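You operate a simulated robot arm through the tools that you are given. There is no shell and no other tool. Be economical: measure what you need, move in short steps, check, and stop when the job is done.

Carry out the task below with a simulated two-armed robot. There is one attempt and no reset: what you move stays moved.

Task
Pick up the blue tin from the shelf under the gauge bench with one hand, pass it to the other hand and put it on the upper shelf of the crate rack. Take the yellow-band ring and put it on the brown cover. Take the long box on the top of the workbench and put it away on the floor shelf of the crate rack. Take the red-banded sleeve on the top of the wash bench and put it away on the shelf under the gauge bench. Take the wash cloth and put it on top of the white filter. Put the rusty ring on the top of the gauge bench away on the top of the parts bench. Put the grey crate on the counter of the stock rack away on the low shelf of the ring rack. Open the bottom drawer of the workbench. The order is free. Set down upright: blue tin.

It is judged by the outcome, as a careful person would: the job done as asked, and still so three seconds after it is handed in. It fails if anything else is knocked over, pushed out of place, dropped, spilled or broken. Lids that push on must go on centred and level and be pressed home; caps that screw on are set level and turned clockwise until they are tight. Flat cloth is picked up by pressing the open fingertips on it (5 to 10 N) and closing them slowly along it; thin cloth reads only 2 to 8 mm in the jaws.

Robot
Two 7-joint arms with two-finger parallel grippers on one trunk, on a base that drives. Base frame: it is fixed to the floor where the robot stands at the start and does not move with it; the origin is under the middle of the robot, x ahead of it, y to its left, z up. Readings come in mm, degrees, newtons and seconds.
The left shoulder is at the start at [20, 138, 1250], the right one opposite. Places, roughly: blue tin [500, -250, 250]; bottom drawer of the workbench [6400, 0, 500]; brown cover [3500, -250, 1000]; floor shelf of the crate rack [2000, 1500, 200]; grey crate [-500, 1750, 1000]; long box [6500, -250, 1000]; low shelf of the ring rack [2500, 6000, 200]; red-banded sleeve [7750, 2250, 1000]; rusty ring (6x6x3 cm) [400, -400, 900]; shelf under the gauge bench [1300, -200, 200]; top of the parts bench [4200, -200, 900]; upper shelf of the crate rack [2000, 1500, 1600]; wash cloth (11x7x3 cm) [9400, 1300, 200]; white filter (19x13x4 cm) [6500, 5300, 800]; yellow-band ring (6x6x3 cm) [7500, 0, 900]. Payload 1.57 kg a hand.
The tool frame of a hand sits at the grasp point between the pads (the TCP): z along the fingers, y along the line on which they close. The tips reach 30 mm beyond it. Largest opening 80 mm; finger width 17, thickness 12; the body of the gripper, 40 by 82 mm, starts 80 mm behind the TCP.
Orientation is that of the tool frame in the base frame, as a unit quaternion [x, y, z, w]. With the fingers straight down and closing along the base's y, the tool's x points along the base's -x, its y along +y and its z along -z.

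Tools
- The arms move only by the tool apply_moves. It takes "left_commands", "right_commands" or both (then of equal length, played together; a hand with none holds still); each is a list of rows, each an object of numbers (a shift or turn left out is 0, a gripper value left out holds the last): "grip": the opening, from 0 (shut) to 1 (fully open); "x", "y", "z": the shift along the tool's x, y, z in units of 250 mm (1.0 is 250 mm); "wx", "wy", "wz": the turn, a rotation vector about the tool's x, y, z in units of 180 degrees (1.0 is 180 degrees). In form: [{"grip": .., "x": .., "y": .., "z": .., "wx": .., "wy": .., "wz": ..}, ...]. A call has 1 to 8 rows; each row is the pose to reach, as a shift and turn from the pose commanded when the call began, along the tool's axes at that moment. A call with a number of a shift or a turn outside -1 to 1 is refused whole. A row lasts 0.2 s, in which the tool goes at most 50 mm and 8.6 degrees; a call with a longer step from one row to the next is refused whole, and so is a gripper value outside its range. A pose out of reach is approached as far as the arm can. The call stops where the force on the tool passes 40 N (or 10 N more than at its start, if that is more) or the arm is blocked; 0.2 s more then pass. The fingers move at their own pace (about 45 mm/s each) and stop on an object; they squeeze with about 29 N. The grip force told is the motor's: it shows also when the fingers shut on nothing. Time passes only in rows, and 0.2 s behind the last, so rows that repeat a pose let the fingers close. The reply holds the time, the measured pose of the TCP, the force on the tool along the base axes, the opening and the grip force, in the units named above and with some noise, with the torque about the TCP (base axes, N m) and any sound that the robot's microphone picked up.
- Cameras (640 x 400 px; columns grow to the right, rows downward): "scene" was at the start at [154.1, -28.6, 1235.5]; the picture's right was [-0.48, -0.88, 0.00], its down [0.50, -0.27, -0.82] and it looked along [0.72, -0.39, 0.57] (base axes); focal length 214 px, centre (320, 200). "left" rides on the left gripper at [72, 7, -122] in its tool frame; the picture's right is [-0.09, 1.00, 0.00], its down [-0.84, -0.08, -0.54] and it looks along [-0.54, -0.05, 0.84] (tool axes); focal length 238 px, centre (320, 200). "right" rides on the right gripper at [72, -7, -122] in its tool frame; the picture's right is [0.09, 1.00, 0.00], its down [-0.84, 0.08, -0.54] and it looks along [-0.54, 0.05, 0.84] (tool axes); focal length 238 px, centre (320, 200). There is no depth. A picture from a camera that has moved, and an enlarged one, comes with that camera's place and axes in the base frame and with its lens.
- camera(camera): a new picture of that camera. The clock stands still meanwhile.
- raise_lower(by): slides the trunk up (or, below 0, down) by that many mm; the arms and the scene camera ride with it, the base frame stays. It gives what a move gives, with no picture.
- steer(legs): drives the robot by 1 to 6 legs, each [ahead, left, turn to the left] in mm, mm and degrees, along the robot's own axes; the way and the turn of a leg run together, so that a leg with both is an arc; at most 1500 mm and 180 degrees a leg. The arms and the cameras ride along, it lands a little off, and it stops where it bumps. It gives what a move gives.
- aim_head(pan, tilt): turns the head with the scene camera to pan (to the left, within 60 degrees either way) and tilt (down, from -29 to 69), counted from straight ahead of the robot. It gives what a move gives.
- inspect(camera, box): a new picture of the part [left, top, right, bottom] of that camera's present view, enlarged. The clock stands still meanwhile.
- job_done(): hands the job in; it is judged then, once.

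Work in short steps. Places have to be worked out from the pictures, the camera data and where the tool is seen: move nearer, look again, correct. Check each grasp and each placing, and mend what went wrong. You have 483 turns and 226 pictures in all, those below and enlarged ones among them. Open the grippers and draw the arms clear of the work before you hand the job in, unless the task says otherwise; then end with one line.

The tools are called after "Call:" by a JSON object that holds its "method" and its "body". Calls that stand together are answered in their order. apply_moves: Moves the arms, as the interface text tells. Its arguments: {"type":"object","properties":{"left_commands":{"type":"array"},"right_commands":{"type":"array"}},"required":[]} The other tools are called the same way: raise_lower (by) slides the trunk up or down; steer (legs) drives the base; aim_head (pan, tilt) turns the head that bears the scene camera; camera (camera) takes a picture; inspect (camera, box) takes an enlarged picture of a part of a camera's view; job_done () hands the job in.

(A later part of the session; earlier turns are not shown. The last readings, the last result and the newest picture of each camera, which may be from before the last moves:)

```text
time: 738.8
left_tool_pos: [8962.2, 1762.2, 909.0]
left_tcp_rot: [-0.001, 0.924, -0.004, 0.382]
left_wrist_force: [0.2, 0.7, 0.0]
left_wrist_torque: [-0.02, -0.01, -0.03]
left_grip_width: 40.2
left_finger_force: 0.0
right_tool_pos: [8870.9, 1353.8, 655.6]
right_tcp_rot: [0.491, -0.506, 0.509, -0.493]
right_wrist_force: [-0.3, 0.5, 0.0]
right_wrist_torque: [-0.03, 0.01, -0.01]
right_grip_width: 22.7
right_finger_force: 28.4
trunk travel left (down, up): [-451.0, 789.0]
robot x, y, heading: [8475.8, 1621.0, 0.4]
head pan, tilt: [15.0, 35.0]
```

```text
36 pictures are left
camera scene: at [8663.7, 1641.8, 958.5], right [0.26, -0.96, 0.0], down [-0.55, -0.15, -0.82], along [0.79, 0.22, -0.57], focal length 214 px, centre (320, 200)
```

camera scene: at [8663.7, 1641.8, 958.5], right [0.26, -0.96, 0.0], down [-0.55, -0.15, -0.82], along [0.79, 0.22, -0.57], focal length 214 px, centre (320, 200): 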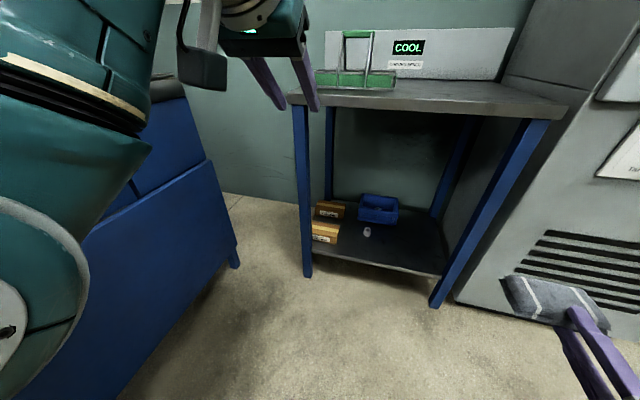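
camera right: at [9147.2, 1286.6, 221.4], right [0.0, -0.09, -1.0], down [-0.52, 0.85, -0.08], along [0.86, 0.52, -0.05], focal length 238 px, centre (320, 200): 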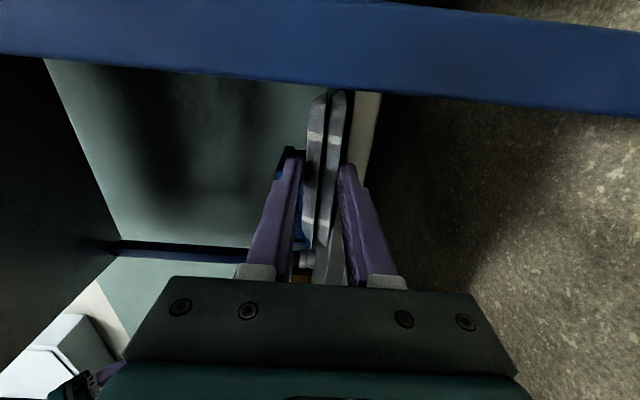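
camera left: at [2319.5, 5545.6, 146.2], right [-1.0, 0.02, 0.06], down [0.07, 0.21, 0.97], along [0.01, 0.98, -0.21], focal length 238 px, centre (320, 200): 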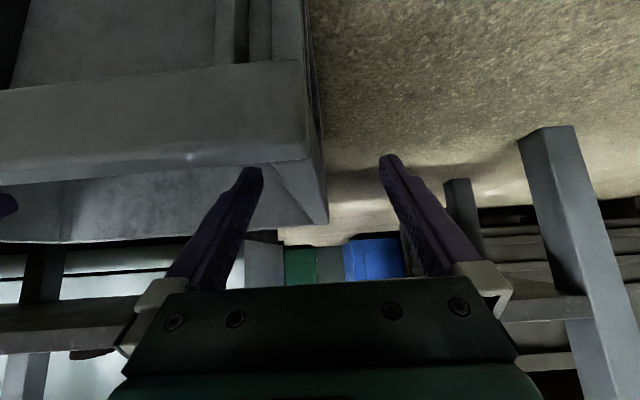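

The cloth is held. Next the sleeve on the wash bench (left hand): I move away, raise, turn to face it and look.

Call:
{"method": "raise_lower", "body": {"by": 200}}

Call:
{"method": "steer", "body": {"legs": [[0, -330, 0], [-560, 0, 0], [0, 0, 89.6]]}}

Call:
{"method": "aim_head", "body": {"pan": 0, "tilt": 30}}

Call:
{"method": "camera", "body": {"camera": "scene"}}

```text
time: 741.0
left_tool_pos: [8962.3, 1762.2, 1109.1]
left_tcp_rot: [-0.001, 0.924, -0.004, 0.381]
left_wrist_force: [-0.8, -1.1, -0.5]
left_wrist_torque: [0.02, -0.06, 0.01]
left_grip_width: 40.0
left_finger_force: 0.1
right_tool_pos: [8870.9, 1352.0, 854.9]
right_tcp_rot: [0.492, -0.507, 0.508, -0.493]
right_wrist_force: [0.2, -0.2, 0.1]
right_wrist_torque: [0.0, 0.03, -0.02]
right_grip_width: 22.7
right_finger_force: 29.1
trunk travel left (down, up): [-651.0, 589.0]
robot x, y, heading: [8478.5, 1621.7, 0.3]
head pan, tilt: [15.0, 35.0]
```

```text
time: 749.8
left_tool_pos: [7770.7, 1765.2, 1108.4]
left_tcp_rot: [-0.651, 0.655, 0.266, 0.274]
left_wrist_force: [0.7, 0.2, -0.9]
left_wrist_torque: [-0.04, 0.0, 0.01]
left_grip_width: 39.9
left_finger_force: 0.0
right_tool_pos: [8179.5, 1669.3, 855.7]
right_tcp_rot: [-0.706, 0.014, -0.013, 0.708]
right_wrist_force: [-1.0, 0.6, -0.5]
right_wrist_torque: [-0.01, -0.01, -0.03]
right_grip_width: 22.9
right_finger_force: 29.1
trunk travel left (down, up): [-651.0, 589.0]
robot x, y, heading: [7910.4, 1278.5, 89.7]
head pan, tilt: [15.0, 35.0]
```

```text
time: 750.6
left_tool_pos: [7770.4, 1764.2, 1108.5]
left_tcp_rot: [-0.652, 0.655, 0.266, 0.273]
left_wrist_force: [0.1, -0.2, 0.2]
left_wrist_torque: [0.0, 0.01, 0.04]
left_grip_width: 39.9
left_finger_force: 0.1
right_tool_pos: [8179.2, 1669.8, 855.6]
right_tcp_rot: [-0.706, 0.013, -0.014, 0.708]
right_wrist_force: [0.0, -0.7, -0.3]
right_wrist_torque: [-0.02, -0.01, -0.02]
right_grip_width: 23.0
right_finger_force: 29.0
trunk travel left (down, up): [-651.0, 589.0]
robot x, y, heading: [7912.4, 1275.4, 89.6]
head pan, tilt: [0.0, 30.0]
```

```text
35 pictures are left
camera scene: at [7912.6, 1468.6, 1166.3], right [1.0, 0.0, 0.0], down [0.0, -0.5, -0.87], along [0.0, 0.87, -0.5], focal length 214 px, centre (320, 200)
```

scene: 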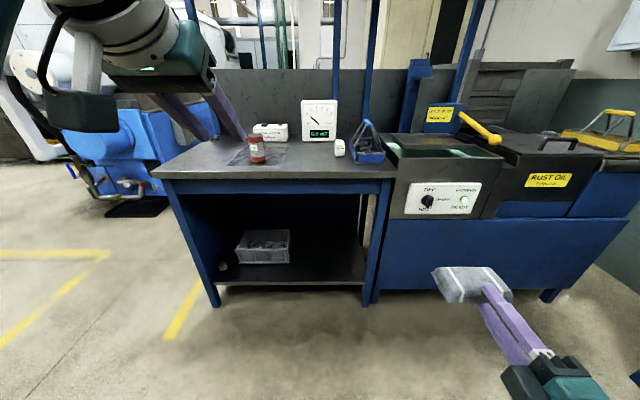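

The red-banded sleeve stands at about (7678, 2229). I zoom to see its size and banding.

Call:
{"method": "inspect", "body": {"camera": "scene", "box": [215, 110, 345, 190]}}

```text
4.92 times, centred on (280, 150) of scene
camera zoom: at [7912.6, 1468.6, 1166.3], right [1.0, 0.0, 0.0], down [0.0, -0.5, -0.87], along [0.0, 0.87, -0.5], focal length 1056 px, centre (517, 446)
```

zoom: 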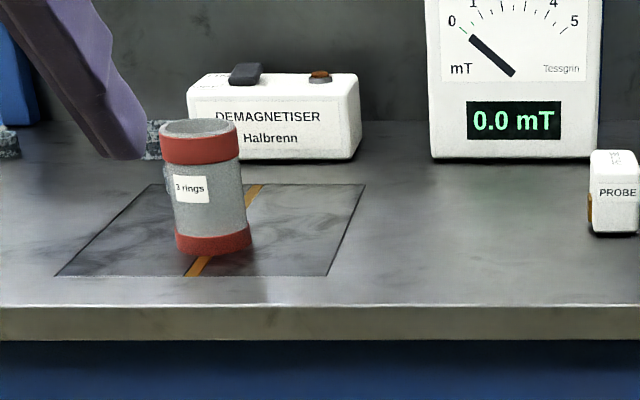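

Sleeve ≈ (7668, 2290), ~63 mm wide, ~105 tall, open top ("3 rings"), so I'll keep it upright. I raise the right hand clear, line up the left hand and approach.

Call:
{"method": "apply_moves", "body": {"right_commands": [{"y": -0.19}, {"y": -0.38}, {"y": -0.57}, {"y": -0.76}, {"y": -0.94}], "left_commands": [{"grip": 0.6}, {"grip": 0.8}, {"grip": 1.0}, {"grip": 1.0}, {"grip": 1.0}]}}

Call:
{"method": "steer", "body": {"legs": [[0, 100, 0.3], [400, 0, 0]]}}

Call:
{"method": "camera", "body": {"camera": "left"}}

```text
time: 751.8
left_tool_pos: [7771.5, 1765.6, 1108.4]
left_tcp_rot: [-0.652, 0.655, 0.267, 0.273]
left_wrist_force: [0.2, -0.2, -0.4]
left_wrist_torque: [-0.01, -0.03, -0.02]
left_grip_width: 80.0
left_finger_force: 0.1
right_tool_pos: [8179.4, 1669.1, 1093.8]
right_tcp_rot: [-0.707, 0.013, -0.013, 0.707]
right_wrist_force: [-0.5, 0.1, -0.4]
right_wrist_torque: [-0.02, 0.02, -0.03]
right_grip_width: 22.6
right_finger_force: 29.3
trunk travel left (down, up): [-651.0, 589.0]
robot x, y, heading: [7910.4, 1281.8, 89.9]
head pan, tilt: [0.0, 30.0]
```

```text
time: 755.0
left_tool_pos: [7669.2, 2164.2, 1108.5]
left_tcp_rot: [-0.653, 0.654, 0.267, 0.273]
left_wrist_force: [-0.7, -0.8, -0.1]
left_wrist_torque: [0.03, 0.01, -0.02]
left_grip_width: 80.1
left_finger_force: 0.1
right_tool_pos: [8078.2, 2069.8, 1091.7]
right_tcp_rot: [-0.706, 0.012, -0.012, 0.708]
right_wrist_force: [0.6, -0.1, -0.5]
right_wrist_torque: [0.01, -0.02, 0.03]
right_grip_width: 22.7
right_finger_force: 29.1
trunk travel left (down, up): [-651.0, 589.0]
robot x, y, heading: [7814.9, 1681.7, 90.0]
head pan, tilt: [0.0, 30.0]
```

```text
33 pictures are left
camera left: at [7662.1, 2026.3, 1143.6], right [-1.0, 0.07, 0.06], down [0.07, 0.21, 0.97], along [0.05, 0.98, -0.21], focal length 238 px, centre (320, 200)
```

left: 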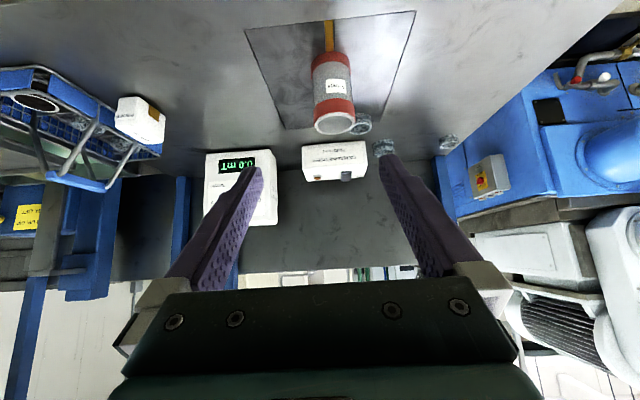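

Sleeve axis ≈ (7650, 2306). I drive 135 mm ahead so the hand is above it, then lower straight down around it.

Call:
{"method": "steer", "body": {"legs": [[137, 0, 0]]}}

Call:
{"method": "apply_moves", "body": {"left_commands": [{"x": 0.0, "y": 0.076}, {"x": 0.12, "y": 0.076, "z": 0.12}, {"x": 0.24, "y": 0.076, "z": 0.24}]}}

Call:
{"method": "camera", "body": {"camera": "left"}}

```text
time: 756.3
left_tool_pos: [7669.9, 2301.3, 1108.7]
left_tcp_rot: [-0.653, 0.654, 0.267, 0.273]
left_wrist_force: [0.4, 0.4, -0.1]
left_wrist_torque: [0.04, 0.01, 0.0]
left_grip_width: 80.0
left_finger_force: 0.1
right_tool_pos: [8080.2, 2205.1, 1091.3]
right_tcp_rot: [0.707, -0.013, 0.012, -0.707]
right_wrist_force: [0.1, 0.4, -0.2]
right_wrist_torque: [-0.03, -0.02, 0.02]
right_grip_width: 22.9
right_finger_force: 29.5
trunk travel left (down, up): [-651.0, 589.0]
robot x, y, heading: [7809.3, 1819.8, 89.7]
head pan, tilt: [0.0, 30.0]
```

```text
time: 757.1
left_tool_pos: [7650.8, 2300.9, 1022.5]
left_tcp_rot: [-0.653, 0.654, 0.267, 0.273]
left_wrist_force: [-0.3, 0.4, -0.1]
left_wrist_torque: [0.04, 0.0, 0.0]
left_grip_width: 80.2
left_finger_force: 0.0
right_tool_pos: [8080.6, 2206.9, 1092.0]
right_tcp_rot: [-0.706, 0.012, -0.013, 0.708]
right_wrist_force: [1.2, 0.3, -1.3]
right_wrist_torque: [-0.05, 0.0, -0.02]
right_grip_width: 22.6
right_finger_force: 29.0
trunk travel left (down, up): [-651.0, 589.0]
robot x, y, heading: [7810.7, 1814.6, 90.0]
head pan, tilt: [0.0, 30.0]
```

```text
32 pictures are left
camera left: at [7644.4, 2162.9, 1057.4], right [-1.0, 0.07, 0.06], down [0.07, 0.21, 0.97], along [0.06, 0.97, -0.21], focal length 238 px, centre (320, 200)
```

left: 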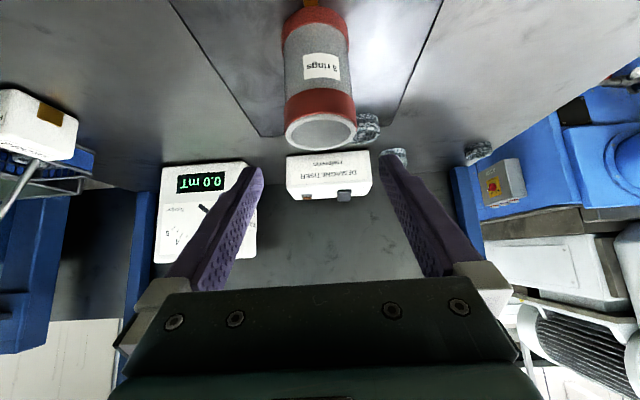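

Refined with both views: sleeve axis (7651, 2346), top z≈957, bench ≈850. I move in to TCP z≈915.

Call:
{"method": "apply_moves", "body": {"left_commands": [{"x": 0.047, "z": 0.105}, {"x": 0.094, "z": 0.21}, {"x": 0.14, "z": 0.315}, {"x": 0.187, "z": 0.419}]}}

Call:
{"method": "camera", "body": {"camera": "left"}}

```text
time: 758.1
left_tool_pos: [7652.9, 2342.6, 917.0]
left_tcp_rot: [-0.653, 0.654, 0.268, 0.273]
left_wrist_force: [0.7, 0.1, 0.0]
left_wrist_torque: [-0.01, 0.0, 0.02]
left_grip_width: 79.9
left_finger_force: 0.0
right_tool_pos: [8080.8, 2207.2, 1091.5]
right_tcp_rot: [-0.707, 0.014, -0.013, 0.707]
right_wrist_force: [-0.8, 0.3, -1.1]
right_wrist_torque: [-0.02, 0.0, -0.02]
right_grip_width: 22.8
right_finger_force: 29.1
trunk travel left (down, up): [-651.0, 589.0]
robot x, y, heading: [7812.8, 1814.0, 89.8]
head pan, tilt: [0.0, 30.0]
```

```text
31 pictures are left
camera left: at [7645.1, 2204.4, 950.8], right [-1.0, 0.07, 0.06], down [0.07, 0.21, 0.97], along [0.06, 0.98, -0.21], focal length 238 px, centre (320, 200)
```

left: 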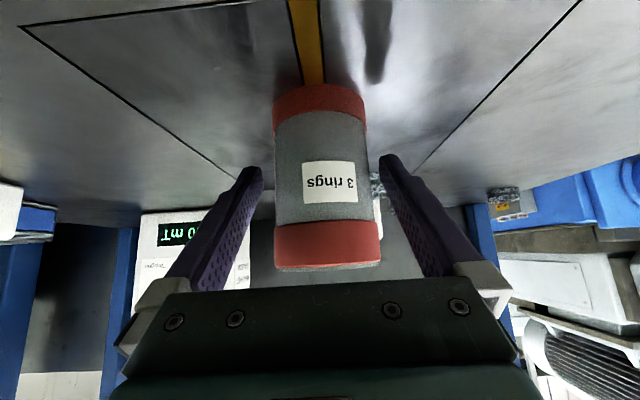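

Centred; I advance 12 mm more and close.

Call:
{"method": "apply_moves", "body": {"left_commands": [{"x": -0.034, "z": 0.034}, {"x": -0.034, "z": 0.034, "grip": 0.85}, {"x": -0.034, "z": 0.034, "grip": 0.7}, {"x": -0.034, "z": 0.034, "grip": 0.6}, {"x": -0.034, "z": 0.034, "grip": 0.5}, {"x": -0.034, "z": 0.034, "grip": 0.5}]}}

Call:
{"method": "raise_lower", "body": {"by": 60}}

Call:
{"method": "camera", "body": {"camera": "left"}}

```text
time: 759.5
left_tool_pos: [7652.3, 2354.5, 916.4]
left_tcp_rot: [-0.652, 0.655, 0.266, 0.273]
left_wrist_force: [0.4, 0.5, 0.1]
left_wrist_torque: [-0.01, 0.02, 0.02]
left_grip_width: 59.2
left_finger_force: 28.7
right_tool_pos: [8078.9, 2207.1, 1092.7]
right_tcp_rot: [-0.706, 0.013, -0.014, 0.708]
right_wrist_force: [-0.7, 0.5, -1.0]
right_wrist_torque: [0.0, 0.0, 0.04]
right_grip_width: 22.5
right_finger_force: 28.7
trunk travel left (down, up): [-651.0, 589.0]
robot x, y, heading: [7812.4, 1814.0, 90.0]
head pan, tilt: [0.0, 30.0]
```

```text
time: 760.5
left_tool_pos: [7652.8, 2353.2, 975.7]
left_tcp_rot: [-0.653, 0.654, 0.267, 0.272]
left_wrist_force: [-0.5, 0.3, -0.9]
left_wrist_torque: [0.02, 0.03, -0.02]
left_grip_width: 59.1
left_finger_force: 29.0
right_tool_pos: [8080.4, 2206.9, 1153.0]
right_tcp_rot: [-0.707, 0.013, -0.013, 0.707]
right_wrist_force: [0.3, 0.6, -0.3]
right_wrist_torque: [-0.01, -0.02, 0.0]
right_grip_width: 22.8
right_finger_force: 28.7
trunk travel left (down, up): [-711.0, 529.0]
robot x, y, heading: [7810.8, 1813.5, 89.8]
head pan, tilt: [0.0, 30.0]
```

```text
30 pictures are left
camera left: at [7645.6, 2216.4, 1011.5], right [-1.0, 0.07, 0.06], down [0.07, 0.21, 0.97], along [0.06, 0.97, -0.22], focal length 238 px, centre (320, 200)
```

left: 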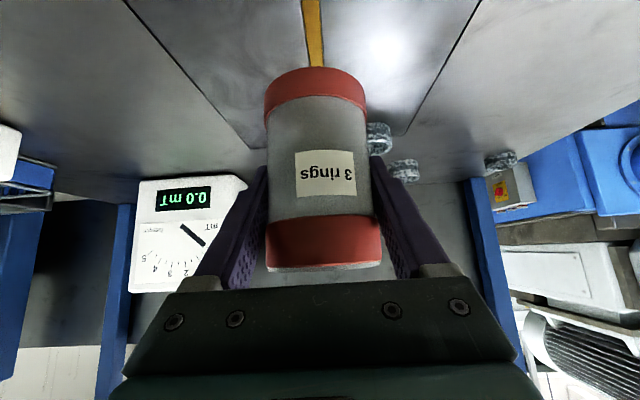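

The sleeve is held upright, light, nothing fell out. I back off, raise a bit and look north-west for the way to the white filter.

Call:
{"method": "steer", "body": {"legs": [[-500, 0, 0], [0, 0, 40]]}}

Call:
{"method": "aim_head", "body": {"pan": -5, "tilt": 12}}

Call:
{"method": "camera", "body": {"camera": "scene"}}

```text
time: 765.3
left_tool_pos: [7345.7, 1630.0, 976.2]
left_tcp_rot: [0.834, -0.399, -0.342, -0.168]
left_wrist_force: [0.0, 0.4, -1.4]
left_wrist_torque: [0.03, 0.02, 0.0]
left_grip_width: 58.6
left_finger_force: 29.1
right_tool_pos: [7771.4, 1785.3, 1151.1]
right_tcp_rot: [-0.67, -0.223, 0.225, 0.671]
right_wrist_force: [0.0, -0.4, -0.1]
right_wrist_torque: [0.0, 0.0, 0.02]
right_grip_width: 22.7
right_finger_force: 29.0
trunk travel left (down, up): [-711.0, 529.0]
robot x, y, heading: [7811.8, 1311.4, 129.0]
head pan, tilt: [0.0, 30.0]
```

```text
time: 766.1
left_tool_pos: [7344.7, 1629.2, 977.9]
left_tcp_rot: [0.835, -0.398, -0.343, -0.167]
left_wrist_force: [0.7, 0.8, -0.1]
left_wrist_torque: [-0.01, -0.03, 0.02]
left_grip_width: 58.6
left_finger_force: 29.0
right_tool_pos: [7771.4, 1784.4, 1152.6]
right_tcp_rot: [-0.67, -0.224, 0.224, 0.671]
right_wrist_force: [0.7, -0.3, 0.0]
right_wrist_torque: [-0.04, -0.02, 0.0]
right_grip_width: 23.0
right_finger_force: 29.2
trunk travel left (down, up): [-711.0, 529.0]
robot x, y, heading: [7809.6, 1312.8, 128.8]
head pan, tilt: [-5.0, 12.0]
```

```text
29 pictures are left
camera scene: at [7695.8, 1465.2, 1255.3], right [0.83, 0.56, 0.0], down [0.12, -0.17, -0.98], along [-0.55, 0.81, -0.21], focal length 214 px, centre (320, 200)
```

scene: 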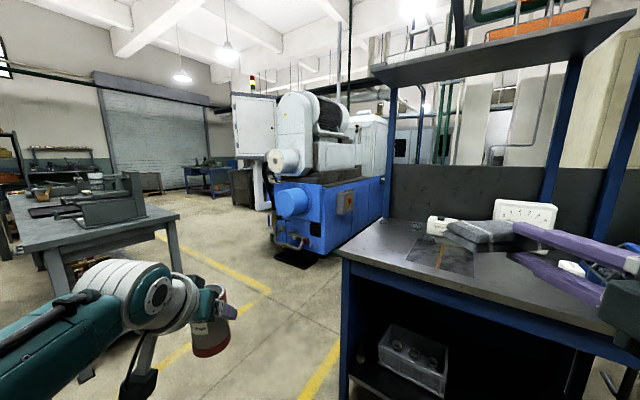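

There's a lane between the blue machine and the wash bench. I go to about (6950, 2000) facing north and look.

Call:
{"method": "steer", "body": {"legs": [[0, 0, -38.8], [0, 880, 0], [700, 0, 0]]}}

Call:
{"method": "camera", "body": {"camera": "scene"}}

```text
time: 776.0
left_tool_pos: [6762.7, 2544.4, 975.6]
left_tcp_rot: [0.658, -0.65, -0.269, -0.27]
left_wrist_force: [0.7, -0.3, 0.0]
left_wrist_torque: [-0.01, 0.0, 0.0]
left_grip_width: 58.8
left_finger_force: 29.4
right_tool_pos: [7192.7, 2402.2, 1151.8]
right_tcp_rot: [-0.707, 0.008, -0.007, 0.708]
right_wrist_force: [0.5, 0.3, -0.8]
right_wrist_torque: [0.0, -0.02, 0.01]
right_grip_width: 22.6
right_finger_force: 29.0
trunk travel left (down, up): [-711.0, 529.0]
robot x, y, heading: [6932.5, 2008.3, 90.9]
head pan, tilt: [-5.0, 12.0]
```

```text
28 pictures are left
camera scene: at [6937.2, 2198.7, 1255.4], right [1.0, -0.07, 0.0], down [-0.02, -0.21, -0.98], along [0.07, 0.98, -0.21], focal length 214 px, centre (320, 200)
```

scene: 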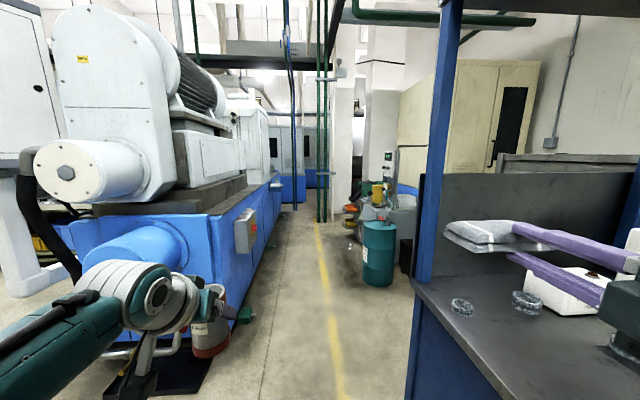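

The lane north is clear. I shift right slightly and drive 1500 mm north.

Call:
{"method": "steer", "body": {"legs": [[700, -60, -0.9], [1000, -60, 0]]}}

Call:
{"method": "camera", "body": {"camera": "scene"}}

```text
time: 778.9
left_tool_pos: [6820.1, 3052.3, 976.2]
left_tcp_rot: [-0.649, 0.658, 0.266, 0.274]
left_wrist_force: [0.1, 0.4, -0.7]
left_wrist_torque: [0.02, -0.03, 0.01]
left_grip_width: 58.9
left_finger_force: 29.0
right_tool_pos: [7245.5, 2895.2, 1149.3]
right_tcp_rot: [-0.706, 0.019, -0.029, 0.707]
right_wrist_force: [-4.1, -19.3, 5.0]
right_wrist_torque: [-0.58, -0.37, -2.07]
right_grip_width: 22.7
right_finger_force: 28.6
trunk travel left (down, up): [-711.0, 529.0]
robot x, y, heading: [6972.2, 2515.7, 89.0]
head pan, tilt: [-5.0, 12.0]
stopped in leg 1: the force on the tool passed its limit at 196 N (the readings are from after the stop); the commanded pose is now the measured one
```

```text
27 pictures are left
camera scene: at [6983.9, 2702.8, 1254.6], right [0.99, -0.1, 0.0], down [-0.02, -0.21, -0.98], along [0.1, 0.97, -0.21], focal length 214 px, centre (320, 200)
```

scene: 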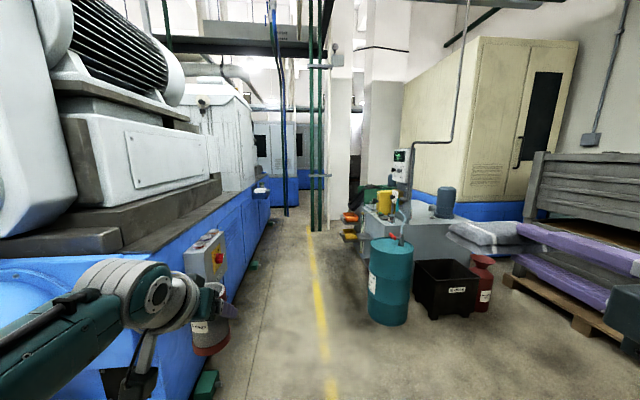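

The right hand's camera caught the wash bench post. I back off, shift 75 mm left, and go on past it.

Call:
{"method": "steer", "body": {"legs": [[-90, 0, 1.0], [0, 75, 0], [700, 0, 0]]}}

Call:
{"method": "camera", "body": {"camera": "scene"}}

```text
time: 782.4
left_tool_pos: [6734.6, 3255.8, 976.4]
left_tcp_rot: [-0.648, 0.659, 0.266, 0.273]
left_wrist_force: [0.5, -0.4, -0.3]
left_wrist_torque: [0.0, 0.0, 0.03]
left_grip_width: 58.8
left_finger_force: 28.8
right_tool_pos: [7157.4, 3091.1, 1138.9]
right_tcp_rot: [0.718, -0.023, 0.019, -0.696]
right_wrist_force: [0.1, -0.8, -1.7]
right_wrist_torque: [-0.02, 0.01, -0.01]
right_grip_width: 22.7
right_finger_force: 29.0
trunk travel left (down, up): [-711.0, 529.0]
robot x, y, heading: [6892.4, 2724.2, 89.2]
head pan, tilt: [-5.0, 12.0]
stopped in leg 3: the robot was blocked; the commanded pose is now the measured one
```

```text
26 pictures are left
camera scene: at [6901.0, 2907.2, 1253.4], right [0.99, -0.1, 0.0], down [-0.03, -0.22, -0.98], along [0.1, 0.97, -0.22], focal length 214 px, centre (320, 200)
```

scene: 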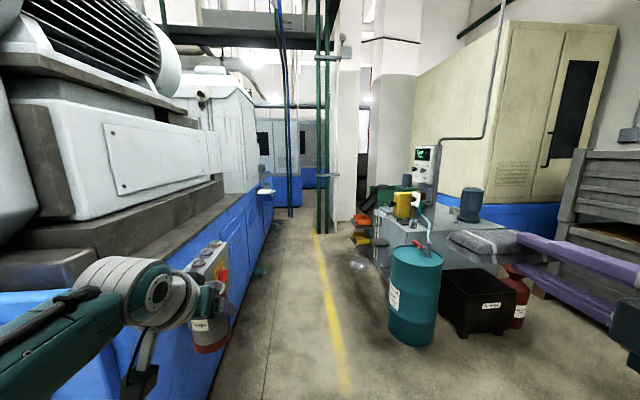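

The lane is tight between machine and post for my elbows. The white filter is visible on the machine's ledge further on. I tuck both hands inward and forward, then try again.

Call:
{"method": "apply_moves", "body": {"right_commands": [{"x": -0.08, "z": 0.1}, {"x": -0.18, "z": 0.2}, {"x": -0.28, "z": 0.28}, {"x": -0.38, "z": 0.32}, {"x": -0.46, "z": 0.36}], "left_commands": [{"y": -0.05}, {"y": -0.1}, {"y": -0.15}, {"y": -0.2}, {"y": -0.24}]}}

Call:
{"method": "steer", "body": {"legs": [[-60, 0, 0.8], [0, 15, 0], [450, 0, 0]]}}

Call:
{"method": "camera", "body": {"camera": "scene"}}

```text
time: 783.5
left_tool_pos: [6799.0, 3267.1, 981.0]
left_tcp_rot: [-0.648, 0.656, 0.269, 0.278]
left_wrist_force: [-0.8, -0.8, -0.8]
left_wrist_torque: [-0.04, 0.07, 0.04]
left_grip_width: 58.8
left_finger_force: 29.5
right_tool_pos: [7053.6, 3199.3, 1143.2]
right_tcp_rot: [0.712, -0.02, 0.021, -0.702]
right_wrist_force: [0.0, -0.1, -0.7]
right_wrist_torque: [-0.03, 0.01, 0.03]
right_grip_width: 22.8
right_finger_force: 28.7
trunk travel left (down, up): [-711.0, 529.0]
robot x, y, heading: [6888.7, 2723.3, 89.1]
head pan, tilt: [-5.0, 12.0]
```

```text
time: 784.7
left_tool_pos: [6785.4, 3200.5, 979.5]
left_tcp_rot: [0.654, -0.651, -0.271, -0.274]
left_wrist_force: [0.3, -0.7, -0.9]
left_wrist_torque: [-0.03, 0.0, 0.02]
left_grip_width: 58.9
left_finger_force: 28.8
right_tool_pos: [7042.6, 3136.9, 1143.9]
right_tcp_rot: [0.712, -0.016, 0.013, -0.702]
right_wrist_force: [0.3, 0.5, -0.9]
right_wrist_torque: [0.0, 0.01, 0.01]
right_grip_width: 22.7
right_finger_force: 29.3
trunk travel left (down, up): [-711.0, 529.0]
robot x, y, heading: [6889.1, 2658.1, 90.5]
head pan, tilt: [-5.0, 12.0]
stopped in leg 2: the robot was blocked; the commanded pose is now the measured one
```

```text
25 pictures are left
camera scene: at [6897.7, 2851.9, 1255.3], right [1.0, -0.08, 0.0], down [-0.02, -0.21, -0.98], along [0.08, 0.97, -0.21], focal length 214 px, centre (320, 200)
```

scene: 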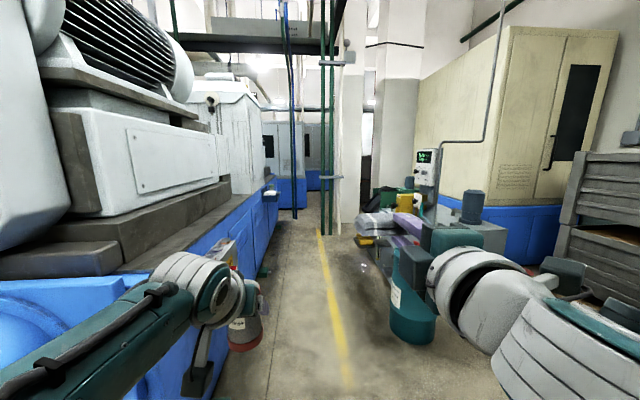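

The left side touches the machine, so I shift right 80 mm (right arm is tucked now) and go ahead.

Call:
{"method": "steer", "body": {"legs": [[0, -80, 0], [500, 0, 0]]}}

```text
time: 785.4
left_tool_pos: [6785.1, 3197.6, 979.1]
left_tcp_rot: [0.655, -0.651, -0.27, -0.273]
left_wrist_force: [-0.6, -0.2, -0.6]
left_wrist_torque: [-0.02, 0.0, -0.02]
left_grip_width: 58.4
left_finger_force: 29.1
right_tool_pos: [7041.0, 3136.5, 1143.5]
right_tcp_rot: [0.712, -0.015, 0.013, -0.702]
right_wrist_force: [0.4, -0.4, 0.4]
right_wrist_torque: [-0.06, 0.05, 0.0]
right_grip_width: 23.1
right_finger_force: 28.7
trunk travel left (down, up): [-711.0, 529.0]
robot x, y, heading: [6886.4, 2655.3, 90.4]
head pan, tilt: [-5.0, 12.0]
stopped in leg 1: the robot was blocked; the commanded pose is now the measured one
```

Both sides touch: the right elbow flares out to the post. I straighten the right arm forward to pull the elbow in, then try ahead with small right shift.

Call:
{"method": "apply_moves", "body": {"right_commands": [{"z": 0.15}, {"z": 0.3}, {"z": 0.42}, {"z": 0.52}]}}

Call:
{"method": "steer", "body": {"legs": [[-30, 0, 0], [0, -40, 0], [450, 0, 0]]}}

```text
time: 786.4
left_tool_pos: [6784.9, 3199.6, 980.9]
left_tcp_rot: [0.654, -0.651, -0.271, -0.274]
left_wrist_force: [-0.3, 0.0, -0.2]
left_wrist_torque: [0.02, 0.01, 0.0]
left_grip_width: 58.3
left_finger_force: 28.8
right_tool_pos: [7046.3, 3267.4, 1141.8]
right_tcp_rot: [0.712, -0.015, 0.014, -0.702]
right_wrist_force: [-0.4, -0.6, 0.0]
right_wrist_torque: [-0.02, 0.02, 0.02]
right_grip_width: 23.0
right_finger_force: 28.7
trunk travel left (down, up): [-711.0, 529.0]
robot x, y, heading: [6891.1, 2660.2, 90.1]
head pan, tilt: [-5.0, 12.0]
```

```text
time: 787.6
left_tool_pos: [6785.7, 3165.9, 978.8]
left_tcp_rot: [0.655, -0.651, -0.27, -0.272]
left_wrist_force: [-0.2, -0.7, -0.4]
left_wrist_torque: [-0.02, 0.0, -0.05]
left_grip_width: 58.7
left_finger_force: 29.1
right_tool_pos: [7046.1, 3235.1, 1139.3]
right_tcp_rot: [0.713, -0.015, 0.013, -0.701]
right_wrist_force: [-0.2, 0.2, -0.9]
right_wrist_torque: [0.02, 0.03, 0.02]
right_grip_width: 22.8
right_finger_force: 28.6
trunk travel left (down, up): [-711.0, 529.0]
robot x, y, heading: [6890.2, 2625.5, 90.9]
head pan, tilt: [-5.0, 12.0]
stopped in leg 2: the robot was blocked; the commanded pose is now the measured one
```

I look down to the right to see what blocks.

Call:
{"method": "aim_head", "body": {"pan": -60, "tilt": 45}}

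Call:
{"method": "camera", "body": {"camera": "scene"}}

```text
time: 788.8
left_tool_pos: [6784.0, 3167.4, 980.3]
left_tcp_rot: [0.654, -0.651, -0.271, -0.273]
left_wrist_force: [0.2, 1.0, -0.8]
left_wrist_torque: [0.02, -0.02, -0.01]
left_grip_width: 58.8
left_finger_force: 29.3
right_tool_pos: [7046.3, 3235.6, 1141.0]
right_tcp_rot: [0.713, -0.016, 0.013, -0.701]
right_wrist_force: [0.0, 0.0, -0.6]
right_wrist_torque: [-0.04, -0.02, 0.04]
right_grip_width: 22.8
right_finger_force: 29.1
trunk travel left (down, up): [-711.0, 529.0]
robot x, y, heading: [6893.3, 2627.5, 90.4]
head pan, tilt: [-60.0, 45.0]
```

```text
24 pictures are left
camera scene: at [6960.0, 2767.8, 1203.4], right [0.51, -0.86, 0.0], down [-0.61, -0.36, -0.7], along [0.61, 0.36, -0.71], focal length 214 px, centre (320, 200)
```

scene: 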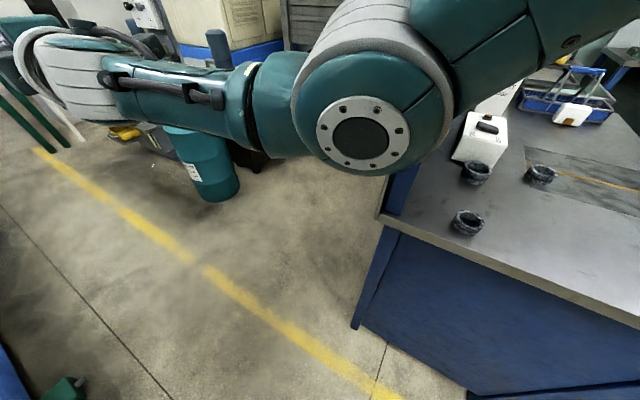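

The right arm is still bent 90° at the elbow, which sits against the post. I extend the right hand 78 mm further so the arm straightens, then shift right and go ahead.

Call:
{"method": "apply_moves", "body": {"right_commands": [{"z": 0.12}, {"z": 0.22}, {"z": 0.31}]}}

Call:
{"method": "steer", "body": {"legs": [[0, -45, 0], [420, 0, 0]]}}

```text
time: 789.6
left_tool_pos: [6784.7, 3166.7, 980.8]
left_tcp_rot: [0.655, -0.651, -0.272, -0.272]
left_wrist_force: [0.3, 0.1, -1.2]
left_wrist_torque: [-0.02, -0.01, -0.01]
left_grip_width: 58.7
left_finger_force: 28.7
right_tool_pos: [7055.1, 3282.1, 1153.7]
right_tcp_rot: [0.713, -0.016, 0.012, -0.701]
right_wrist_force: [0.0, -0.3, -1.8]
right_wrist_torque: [-0.03, 0.02, 0.0]
right_grip_width: 22.9
right_finger_force: 29.3
right hand out of reach, approached as far as the arm can: row 2, 3
trunk travel left (down, up): [-711.0, 529.0]
robot x, y, heading: [6893.1, 2625.7, 90.4]
head pan, tilt: [-60.0, 45.0]
```

```text
time: 790.3
left_tool_pos: [6784.4, 3164.8, 977.9]
left_tcp_rot: [0.656, -0.65, -0.27, -0.272]
left_wrist_force: [0.9, -0.1, -0.8]
left_wrist_torque: [0.04, -0.02, 0.02]
left_grip_width: 58.7
left_finger_force: 29.4
right_tool_pos: [7055.4, 3281.5, 1153.2]
right_tcp_rot: [0.713, -0.015, 0.013, -0.701]
right_wrist_force: [0.0, -0.3, 0.1]
right_wrist_torque: [-0.01, -0.01, -0.01]
right_grip_width: 22.8
right_finger_force: 29.2
trunk travel left (down, up): [-711.0, 529.0]
robot x, y, heading: [6893.3, 2624.3, 90.7]
head pan, tilt: [-60.0, 45.0]
stopped in leg 1: the robot was blocked; the commanded pose is now the measured one
```

Odd. I try simply ahead, without sideways legs.

Call:
{"method": "steer", "body": {"legs": [[250, 0, 0]]}}

```text
time: 792.1
left_tool_pos: [6788.3, 3414.8, 978.6]
left_tcp_rot: [0.656, -0.65, -0.269, -0.274]
left_wrist_force: [-1.1, 0.0, -1.3]
left_wrist_torque: [0.04, 0.0, 0.03]
left_grip_width: 58.6
left_finger_force: 29.5
right_tool_pos: [7059.2, 3530.3, 1154.5]
right_tcp_rot: [0.713, -0.014, 0.017, -0.701]
right_wrist_force: [-0.4, -0.6, -0.6]
right_wrist_torque: [0.0, 0.0, 0.02]
right_grip_width: 22.9
right_finger_force: 28.9
trunk travel left (down, up): [-711.0, 529.0]
robot x, y, heading: [6889.9, 2874.4, 90.6]
head pan, tilt: [-60.0, 45.0]
```

Forward works. Continue 350 ahead, then shift right once past the post.

Call:
{"method": "steer", "body": {"legs": [[350, 0, -0.6]]}}

Call:
{"method": "steer", "body": {"legs": [[0, -120, 0], [700, 0, 0]]}}

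Call:
{"method": "aim_head", "body": {"pan": 15, "tilt": 20}}

Call:
{"method": "camera", "body": {"camera": "scene"}}

```text
time: 794.4
left_tool_pos: [6794.1, 3768.5, 979.3]
left_tcp_rot: [-0.651, 0.655, 0.267, 0.275]
left_wrist_force: [0.2, 0.1, -1.0]
left_wrist_torque: [0.0, -0.01, 0.01]
left_grip_width: 58.7
left_finger_force: 28.8
right_tool_pos: [7067.0, 3880.2, 1153.7]
right_tcp_rot: [0.713, -0.018, 0.02, -0.7]
right_wrist_force: [-0.2, 0.0, 0.4]
right_wrist_torque: [-0.02, 0.0, 0.01]
right_grip_width: 22.4
right_finger_force: 29.3
trunk travel left (down, up): [-711.0, 529.0]
robot x, y, heading: [6891.6, 3227.7, 89.6]
head pan, tilt: [-60.0, 45.0]
```

```text
time: 799.2
left_tool_pos: [6918.7, 4476.5, 978.7]
left_tcp_rot: [-0.651, 0.654, 0.268, 0.276]
left_wrist_force: [0.9, -0.2, -0.1]
left_wrist_torque: [-0.02, -0.01, -0.01]
left_grip_width: 58.7
left_finger_force: 29.1
right_tool_pos: [7189.9, 4590.6, 1153.2]
right_tcp_rot: [0.713, -0.018, 0.019, -0.7]
right_wrist_force: [0.4, 0.0, 0.6]
right_wrist_torque: [-0.05, -0.03, 0.04]
right_grip_width: 22.9
right_finger_force: 29.0
trunk travel left (down, up): [-711.0, 529.0]
robot x, y, heading: [7014.9, 3937.4, 89.5]
head pan, tilt: [-60.0, 45.0]
```

```text
time: 800.6
left_tool_pos: [6920.8, 4479.1, 976.9]
left_tcp_rot: [-0.651, 0.655, 0.267, 0.276]
left_wrist_force: [-0.5, -0.5, -1.5]
left_wrist_torque: [-0.02, 0.0, 0.01]
left_grip_width: 58.7
left_finger_force: 29.1
right_tool_pos: [7190.7, 4590.5, 1153.7]
right_tcp_rot: [0.713, -0.018, 0.02, -0.7]
right_wrist_force: [0.2, 0.2, -0.1]
right_wrist_torque: [-0.02, -0.03, -0.02]
right_grip_width: 22.7
right_finger_force: 29.0
trunk travel left (down, up): [-711.0, 529.0]
robot x, y, heading: [7013.3, 3939.2, 89.7]
head pan, tilt: [15.0, 20.0]
```

```text
23 pictures are left
camera scene: at [6993.3, 4127.3, 1242.3], right [0.97, 0.25, 0.0], down [0.09, -0.33, -0.94], along [-0.24, 0.91, -0.34], focal length 214 px, centre (320, 200)
```

scene: 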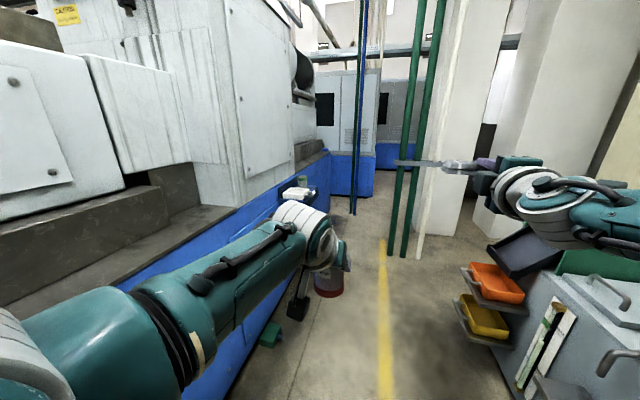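

The white item by the machine at (300,190) should be the filter. I zoom in.

Call:
{"method": "inspect", "body": {"camera": "scene", "box": [250, 150, 360, 240]}}

```text
4.44 times, centred on (305, 195) of scene
camera zoom: at [6993.3, 4127.3, 1242.3], right [0.97, 0.25, 0.0], down [0.09, -0.33, -0.94], along [-0.24, 0.91, -0.34], focal length 953 px, centre (387, 222)
```

zoom: 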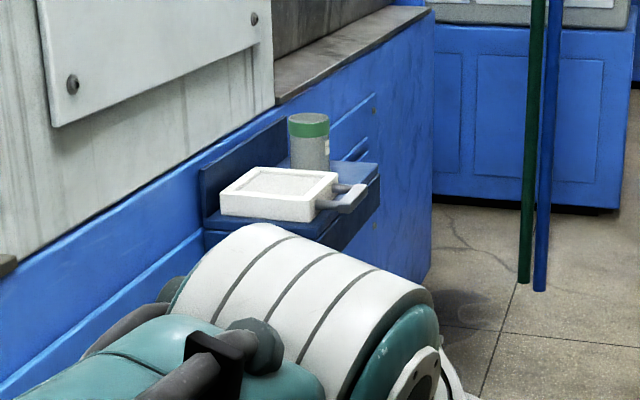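

The white filter lies on a small blue bracket at about (6520, 5300), top z≈830. I retract the right hand a bit, drive up, and turn to face the machine.

Call:
{"method": "apply_moves", "body": {"right_commands": [{"z": -0.12}, {"z": -0.24}, {"z": -0.38}]}}

Call:
{"method": "steer", "body": {"legs": [[600, -80, 0], [590, -80, 0], [0, 0, 90]]}}

Call:
{"method": "aim_head", "body": {"pan": -10, "tilt": 35}}

Call:
{"method": "camera", "body": {"camera": "scene"}}

```text
time: 801.4
left_tool_pos: [6919.2, 4478.6, 978.6]
left_tcp_rot: [-0.651, 0.655, 0.267, 0.276]
left_wrist_force: [0.5, 0.2, -0.9]
left_wrist_torque: [0.02, 0.03, 0.0]
left_grip_width: 58.3
left_finger_force: 28.8
right_tool_pos: [7187.1, 4495.5, 1154.7]
right_tcp_rot: [0.714, -0.019, 0.021, -0.7]
right_wrist_force: [-0.2, 0.2, 0.3]
right_wrist_torque: [-0.01, -0.01, -0.01]
right_grip_width: 22.8
right_finger_force: 28.8
right hand out of reach, approached as far as the arm can: row 1
trunk travel left (down, up): [-711.0, 529.0]
robot x, y, heading: [7015.9, 3934.3, 89.8]
head pan, tilt: [15.0, 20.0]
```

```text
time: 811.7
left_tool_pos: [6640.9, 5038.4, 977.9]
left_tcp_rot: [0.924, -0.005, -0.383, -0.007]
left_wrist_force: [-0.7, -0.6, -1.0]
left_wrist_torque: [-0.03, 0.0, 0.01]
left_grip_width: 58.6
left_finger_force: 28.8
right_tool_pos: [6625.7, 5305.6, 1157.1]
right_tcp_rot: [0.518, 0.49, -0.481, -0.51]
right_wrist_force: [0.8, -0.4, -1.4]
right_wrist_torque: [0.02, -0.03, -0.03]
right_grip_width: 22.5
right_finger_force: 29.5
trunk travel left (down, up): [-711.0, 529.0]
robot x, y, heading: [7178.6, 5135.2, 179.6]
head pan, tilt: [15.0, 20.0]
```

```text
time: 812.5
left_tool_pos: [6641.6, 5038.9, 977.9]
left_tcp_rot: [0.923, -0.004, -0.384, -0.007]
left_wrist_force: [-0.5, -0.1, -0.9]
left_wrist_torque: [-0.01, 0.02, 0.01]
left_grip_width: 58.9
left_finger_force: 29.0
right_tool_pos: [6624.5, 5304.7, 1155.1]
right_tcp_rot: [0.517, 0.49, -0.481, -0.51]
right_wrist_force: [0.0, -0.1, 0.6]
right_wrist_torque: [-0.03, -0.04, -0.01]
right_grip_width: 22.9
right_finger_force: 29.1
trunk travel left (down, up): [-711.0, 529.0]
robot x, y, heading: [7181.5, 5137.2, 179.6]
head pan, tilt: [-10.0, 35.0]
```

```text
21 pictures are left
camera scene: at [6998.2, 5148.8, 1218.6], right [0.18, 0.98, 0.0], down [0.56, -0.1, -0.82], along [-0.81, 0.15, -0.57], focal length 214 px, centre (320, 200)
```

scene: 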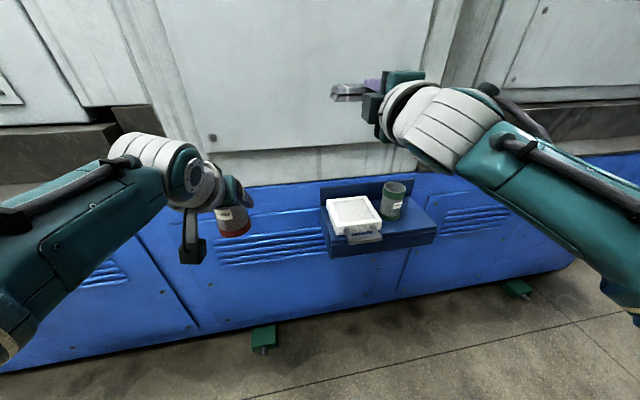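

The filter top centre triangulates to (6507, 5340, 814). The cloth's centre is ~45 mm ahead of the right TCP, so I aim the TCP at (6552, 5346): drive 72 ahead, 41 right, then lower.

Call:
{"method": "steer", "body": {"legs": [[72, -41, 0]]}}

Call:
{"method": "raise_lower", "body": {"by": -270}}

Call:
{"method": "camera", "body": {"camera": "scene"}}

```text
time: 813.6
left_tool_pos: [6570.1, 5080.0, 978.2]
left_tcp_rot: [0.924, -0.004, -0.384, -0.006]
left_wrist_force: [0.0, -0.6, -0.4]
left_wrist_torque: [-0.02, 0.03, 0.01]
left_grip_width: 58.6
left_finger_force: 28.7
right_tool_pos: [6552.2, 5347.7, 1156.7]
right_tcp_rot: [0.518, 0.491, -0.48, -0.511]
right_wrist_force: [-0.8, -0.2, -0.1]
right_wrist_torque: [-0.01, -0.03, 0.02]
right_grip_width: 22.8
right_finger_force: 29.1
trunk travel left (down, up): [-711.0, 529.0]
robot x, y, heading: [7108.8, 5170.2, 179.8]
head pan, tilt: [-10.0, 35.0]
```

```text
time: 816.4
left_tool_pos: [6570.7, 5079.1, 707.1]
left_tcp_rot: [0.924, -0.003, -0.383, -0.006]
left_wrist_force: [0.3, -1.4, -0.5]
left_wrist_torque: [0.01, -0.02, 0.04]
left_grip_width: 58.6
left_finger_force: 29.1
right_tool_pos: [6553.9, 5346.9, 885.1]
right_tcp_rot: [0.518, 0.49, -0.48, -0.511]
right_wrist_force: [-1.0, 0.3, 0.5]
right_wrist_torque: [0.04, -0.02, 0.0]
right_grip_width: 22.7
right_finger_force: 28.9
trunk travel left (down, up): [-441.0, 799.0]
robot x, y, heading: [7109.3, 5173.7, 179.6]
head pan, tilt: [-10.0, 35.0]
```

```text
20 pictures are left
camera scene: at [6926.4, 5190.5, 948.6], right [0.18, 0.98, 0.0], down [0.56, -0.1, -0.82], along [-0.81, 0.15, -0.57], focal length 214 px, centre (320, 200)
```

scene: 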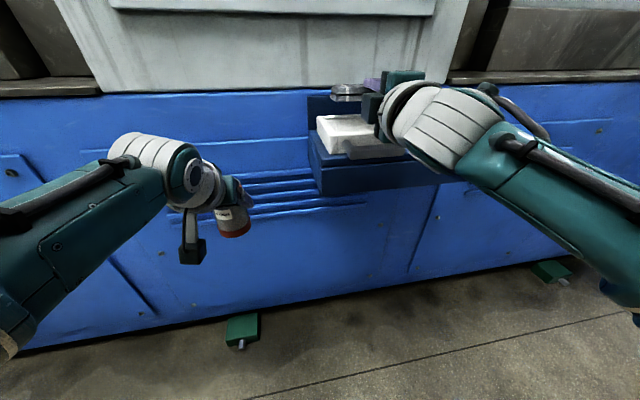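

Zoom for the relative position of cloth and filter.

Call:
{"method": "inspect", "body": {"camera": "scene", "box": [295, 65, 435, 195]}}

Call:
{"method": "camera", "body": {"camera": "right"}}

```text
3.08 times, centred on (365, 130) of scene
camera zoom: at [6926.4, 5190.5, 948.6], right [0.18, 0.98, 0.0], down [0.56, -0.1, -0.82], along [-0.81, 0.15, -0.57], focal length 660 px, centre (182, 415)
```

zoom: 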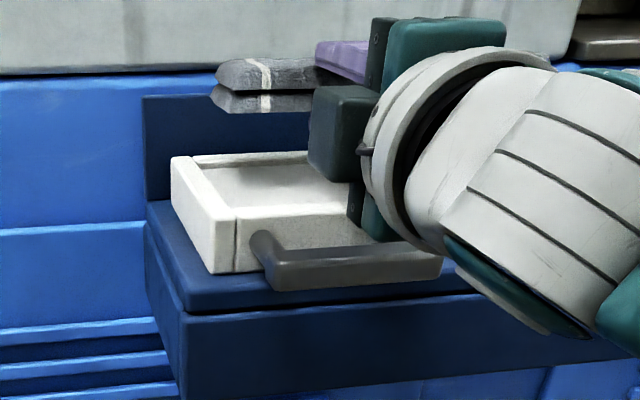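

```text
18 pictures are left
camera right: at [6678.6, 5411.2, 893.8], right [0.02, 0.09, -1.0], down [0.49, -0.87, -0.07], along [-0.87, -0.49, -0.07], focal length 238 px, centre (320, 200)
```

right: 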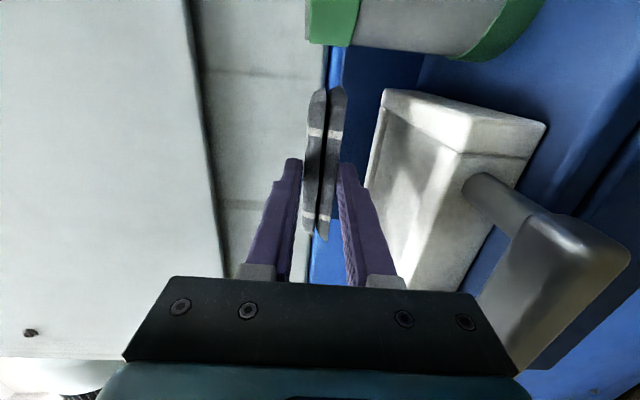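

Cloth hovers about over the filter; filter centre looks ~15 mm further in. I move 15 mm ahead, lower 25 mm, then feel down.

Call:
{"method": "steer", "body": {"legs": [[16, 0, 0]]}}

Call:
{"method": "raise_lower", "body": {"by": -22}}

Call:
{"method": "apply_moves", "body": {"right_commands": [{"y": 0.016}, {"y": 0.032}, {"y": 0.048}, {"y": 0.064}, {"y": 0.08}]}}

```text
time: 817.1
left_tool_pos: [6555.0, 5079.1, 707.6]
left_tcp_rot: [0.924, -0.004, -0.383, -0.006]
left_wrist_force: [-0.2, 0.3, -0.4]
left_wrist_torque: [0.01, 0.01, 0.02]
left_grip_width: 58.7
left_finger_force: 28.8
right_tool_pos: [6536.7, 5346.7, 885.8]
right_tcp_rot: [0.517, 0.49, -0.481, -0.511]
right_wrist_force: [-0.5, -0.7, -0.3]
right_wrist_torque: [-0.04, -0.01, 0.0]
right_grip_width: 22.7
right_finger_force: 29.1
trunk travel left (down, up): [-441.0, 799.0]
robot x, y, heading: [7096.2, 5175.2, 179.7]
head pan, tilt: [-10.0, 35.0]
```

```text
time: 817.8
left_tool_pos: [6553.8, 5079.5, 686.6]
left_tcp_rot: [0.924, -0.005, -0.382, -0.008]
left_wrist_force: [-0.4, -0.6, -0.3]
left_wrist_torque: [-0.01, 0.01, -0.05]
left_grip_width: 58.7
left_finger_force: 29.0
right_tool_pos: [6537.3, 5346.2, 864.4]
right_tcp_rot: [0.518, 0.489, -0.481, -0.511]
right_wrist_force: [2.2, 0.2, 6.8]
right_wrist_torque: [-0.12, -0.67, 0.05]
right_grip_width: 23.0
right_finger_force: 29.1
trunk travel left (down, up): [-419.0, 821.0]
robot x, y, heading: [7095.8, 5174.8, 179.5]
head pan, tilt: [-10.0, 35.0]
```

```text
time: 818.5
left_tool_pos: [6555.1, 5080.8, 685.4]
left_tcp_rot: [0.924, -0.004, -0.383, -0.007]
left_wrist_force: [-0.2, 0.1, -0.9]
left_wrist_torque: [0.01, 0.04, -0.06]
left_grip_width: 58.9
left_finger_force: 28.7
right_tool_pos: [6537.8, 5347.3, 864.2]
right_tcp_rot: [-0.512, -0.485, 0.488, 0.514]
right_wrist_force: [2.0, 1.4, 8.7]
right_wrist_torque: [0.03, -0.72, 0.06]
right_grip_width: 23.1
right_finger_force: 28.7
trunk travel left (down, up): [-419.0, 821.0]
robot x, y, heading: [7092.6, 5176.8, 179.3]
head pan, tilt: [-10.0, 35.0]
stopped in row 3 (right hand): the force on the tool passed its limit at 43 N (the readings are from after the stop); the commanded pose is now the measured one
```

The contact torque shows the gripper body resting on the filter's handle, not the cloth. I rise 8 mm, pitch the fingers down 20°, and lower again.

Call:
{"method": "apply_moves", "body": {"right_commands": [{"y": -0.05}, {"y": -0.05, "wx": -0.037}, {"y": -0.05, "wx": -0.074}, {"y": -0.05, "wx": -0.111}]}}

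Call:
{"method": "camera", "body": {"camera": "right"}}

```text
time: 819.5
left_tool_pos: [6554.9, 5079.7, 687.0]
left_tcp_rot: [0.924, -0.004, -0.383, -0.007]
left_wrist_force: [-0.2, -0.1, -0.9]
left_wrist_torque: [-0.02, -0.01, 0.02]
left_grip_width: 58.7
left_finger_force: 29.1
right_tool_pos: [6537.9, 5344.3, 875.1]
right_tcp_rot: [0.594, 0.565, -0.394, -0.415]
right_wrist_force: [-0.1, 0.3, -0.9]
right_wrist_torque: [0.01, 0.0, -0.03]
right_grip_width: 23.1
right_finger_force: 29.4
trunk travel left (down, up): [-419.0, 821.0]
robot x, y, heading: [7097.1, 5174.8, 179.7]
head pan, tilt: [-10.0, 35.0]
```

```text
17 pictures are left
camera right: at [6652.8, 5411.1, 922.5], right [0.35, 0.07, -0.93], down [0.49, -0.86, 0.11], along [-0.8, -0.5, -0.34], focal length 238 px, centre (320, 200)
```

right: 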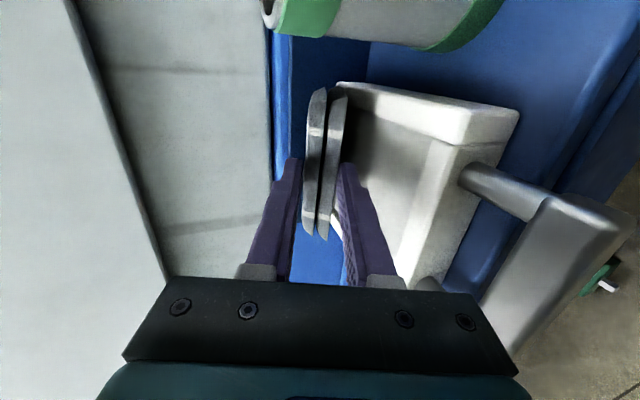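

Now the body is clear of the handle. Filter spans x 6442–6579, y≈5258–5388. I shift 12 mm toward -y and lower ~16 mm to touch.

Call:
{"method": "apply_moves", "body": {"right_commands": [{"x": -0.048}, {"x": -0.048, "y": 0.023, "z": 0.008}, {"x": -0.048, "y": 0.045, "z": 0.016}, {"x": -0.048, "y": 0.06, "z": 0.022}, {"x": -0.048, "y": 0.075, "z": 0.027}]}}

```text
time: 820.7
left_tool_pos: [6555.9, 5080.1, 685.1]
left_tcp_rot: [0.924, -0.004, -0.383, -0.007]
left_wrist_force: [-1.3, 0.3, -1.5]
left_wrist_torque: [-0.02, -0.03, 0.01]
left_grip_width: 58.7
left_finger_force: 28.8
right_tool_pos: [6534.3, 5333.6, 865.0]
right_tcp_rot: [0.588, 0.56, -0.403, -0.422]
right_wrist_force: [-0.8, 1.2, 5.6]
right_wrist_torque: [0.15, 0.25, -0.07]
right_grip_width: 23.8
right_finger_force: 28.7
trunk travel left (down, up): [-419.0, 821.0]
robot x, y, heading: [7096.4, 5172.8, 179.5]
head pan, tilt: [-10.0, 35.0]
stopped in row 5 (right hand): the force on the tool passed its limit at 41 N (the readings are from after the stop); the commanded pose is now the measured one
```

The cloth's far edge rests on the filter. I open to ~42 mm and withdraw back along the tool.

Call:
{"method": "apply_moves", "body": {"right_commands": [{"grip": 0.4}, {"grip": 0.52}, {"grip": 0.52}, {"z": -0.1}, {"z": -0.28}, {"z": -0.46}]}}

Call:
{"method": "camera", "body": {"camera": "right"}}

```text
time: 822.1
left_tool_pos: [6554.6, 5080.4, 685.2]
left_tcp_rot: [0.924, -0.004, -0.383, -0.007]
left_wrist_force: [0.3, 0.0, -0.8]
left_wrist_torque: [0.0, -0.01, -0.05]
left_grip_width: 58.6
left_finger_force: 28.8
right_tool_pos: [6646.0, 5326.9, 900.7]
right_tcp_rot: [0.59, 0.562, -0.401, -0.419]
right_wrist_force: [0.0, -0.1, -0.2]
right_wrist_torque: [0.05, -0.03, 0.01]
right_grip_width: 41.6
right_finger_force: 0.1
trunk travel left (down, up): [-419.0, 821.0]
robot x, y, heading: [7092.4, 5175.0, 179.5]
head pan, tilt: [-10.0, 35.0]
```

```text
16 pictures are left
camera right: at [6762.6, 5392.7, 946.1], right [0.33, 0.07, -0.94], down [0.5, -0.86, 0.11], along [-0.8, -0.5, -0.32], focal length 238 px, centre (320, 200)
```

right: 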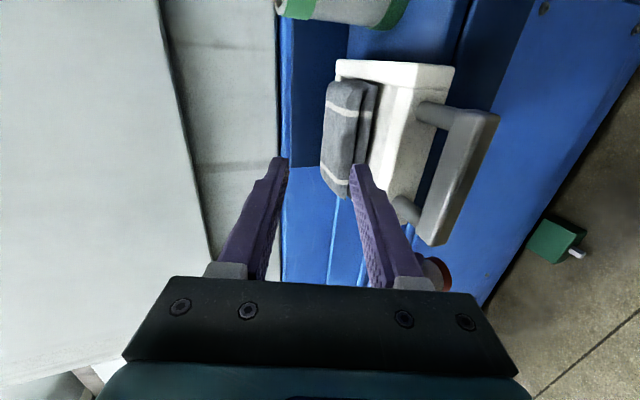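

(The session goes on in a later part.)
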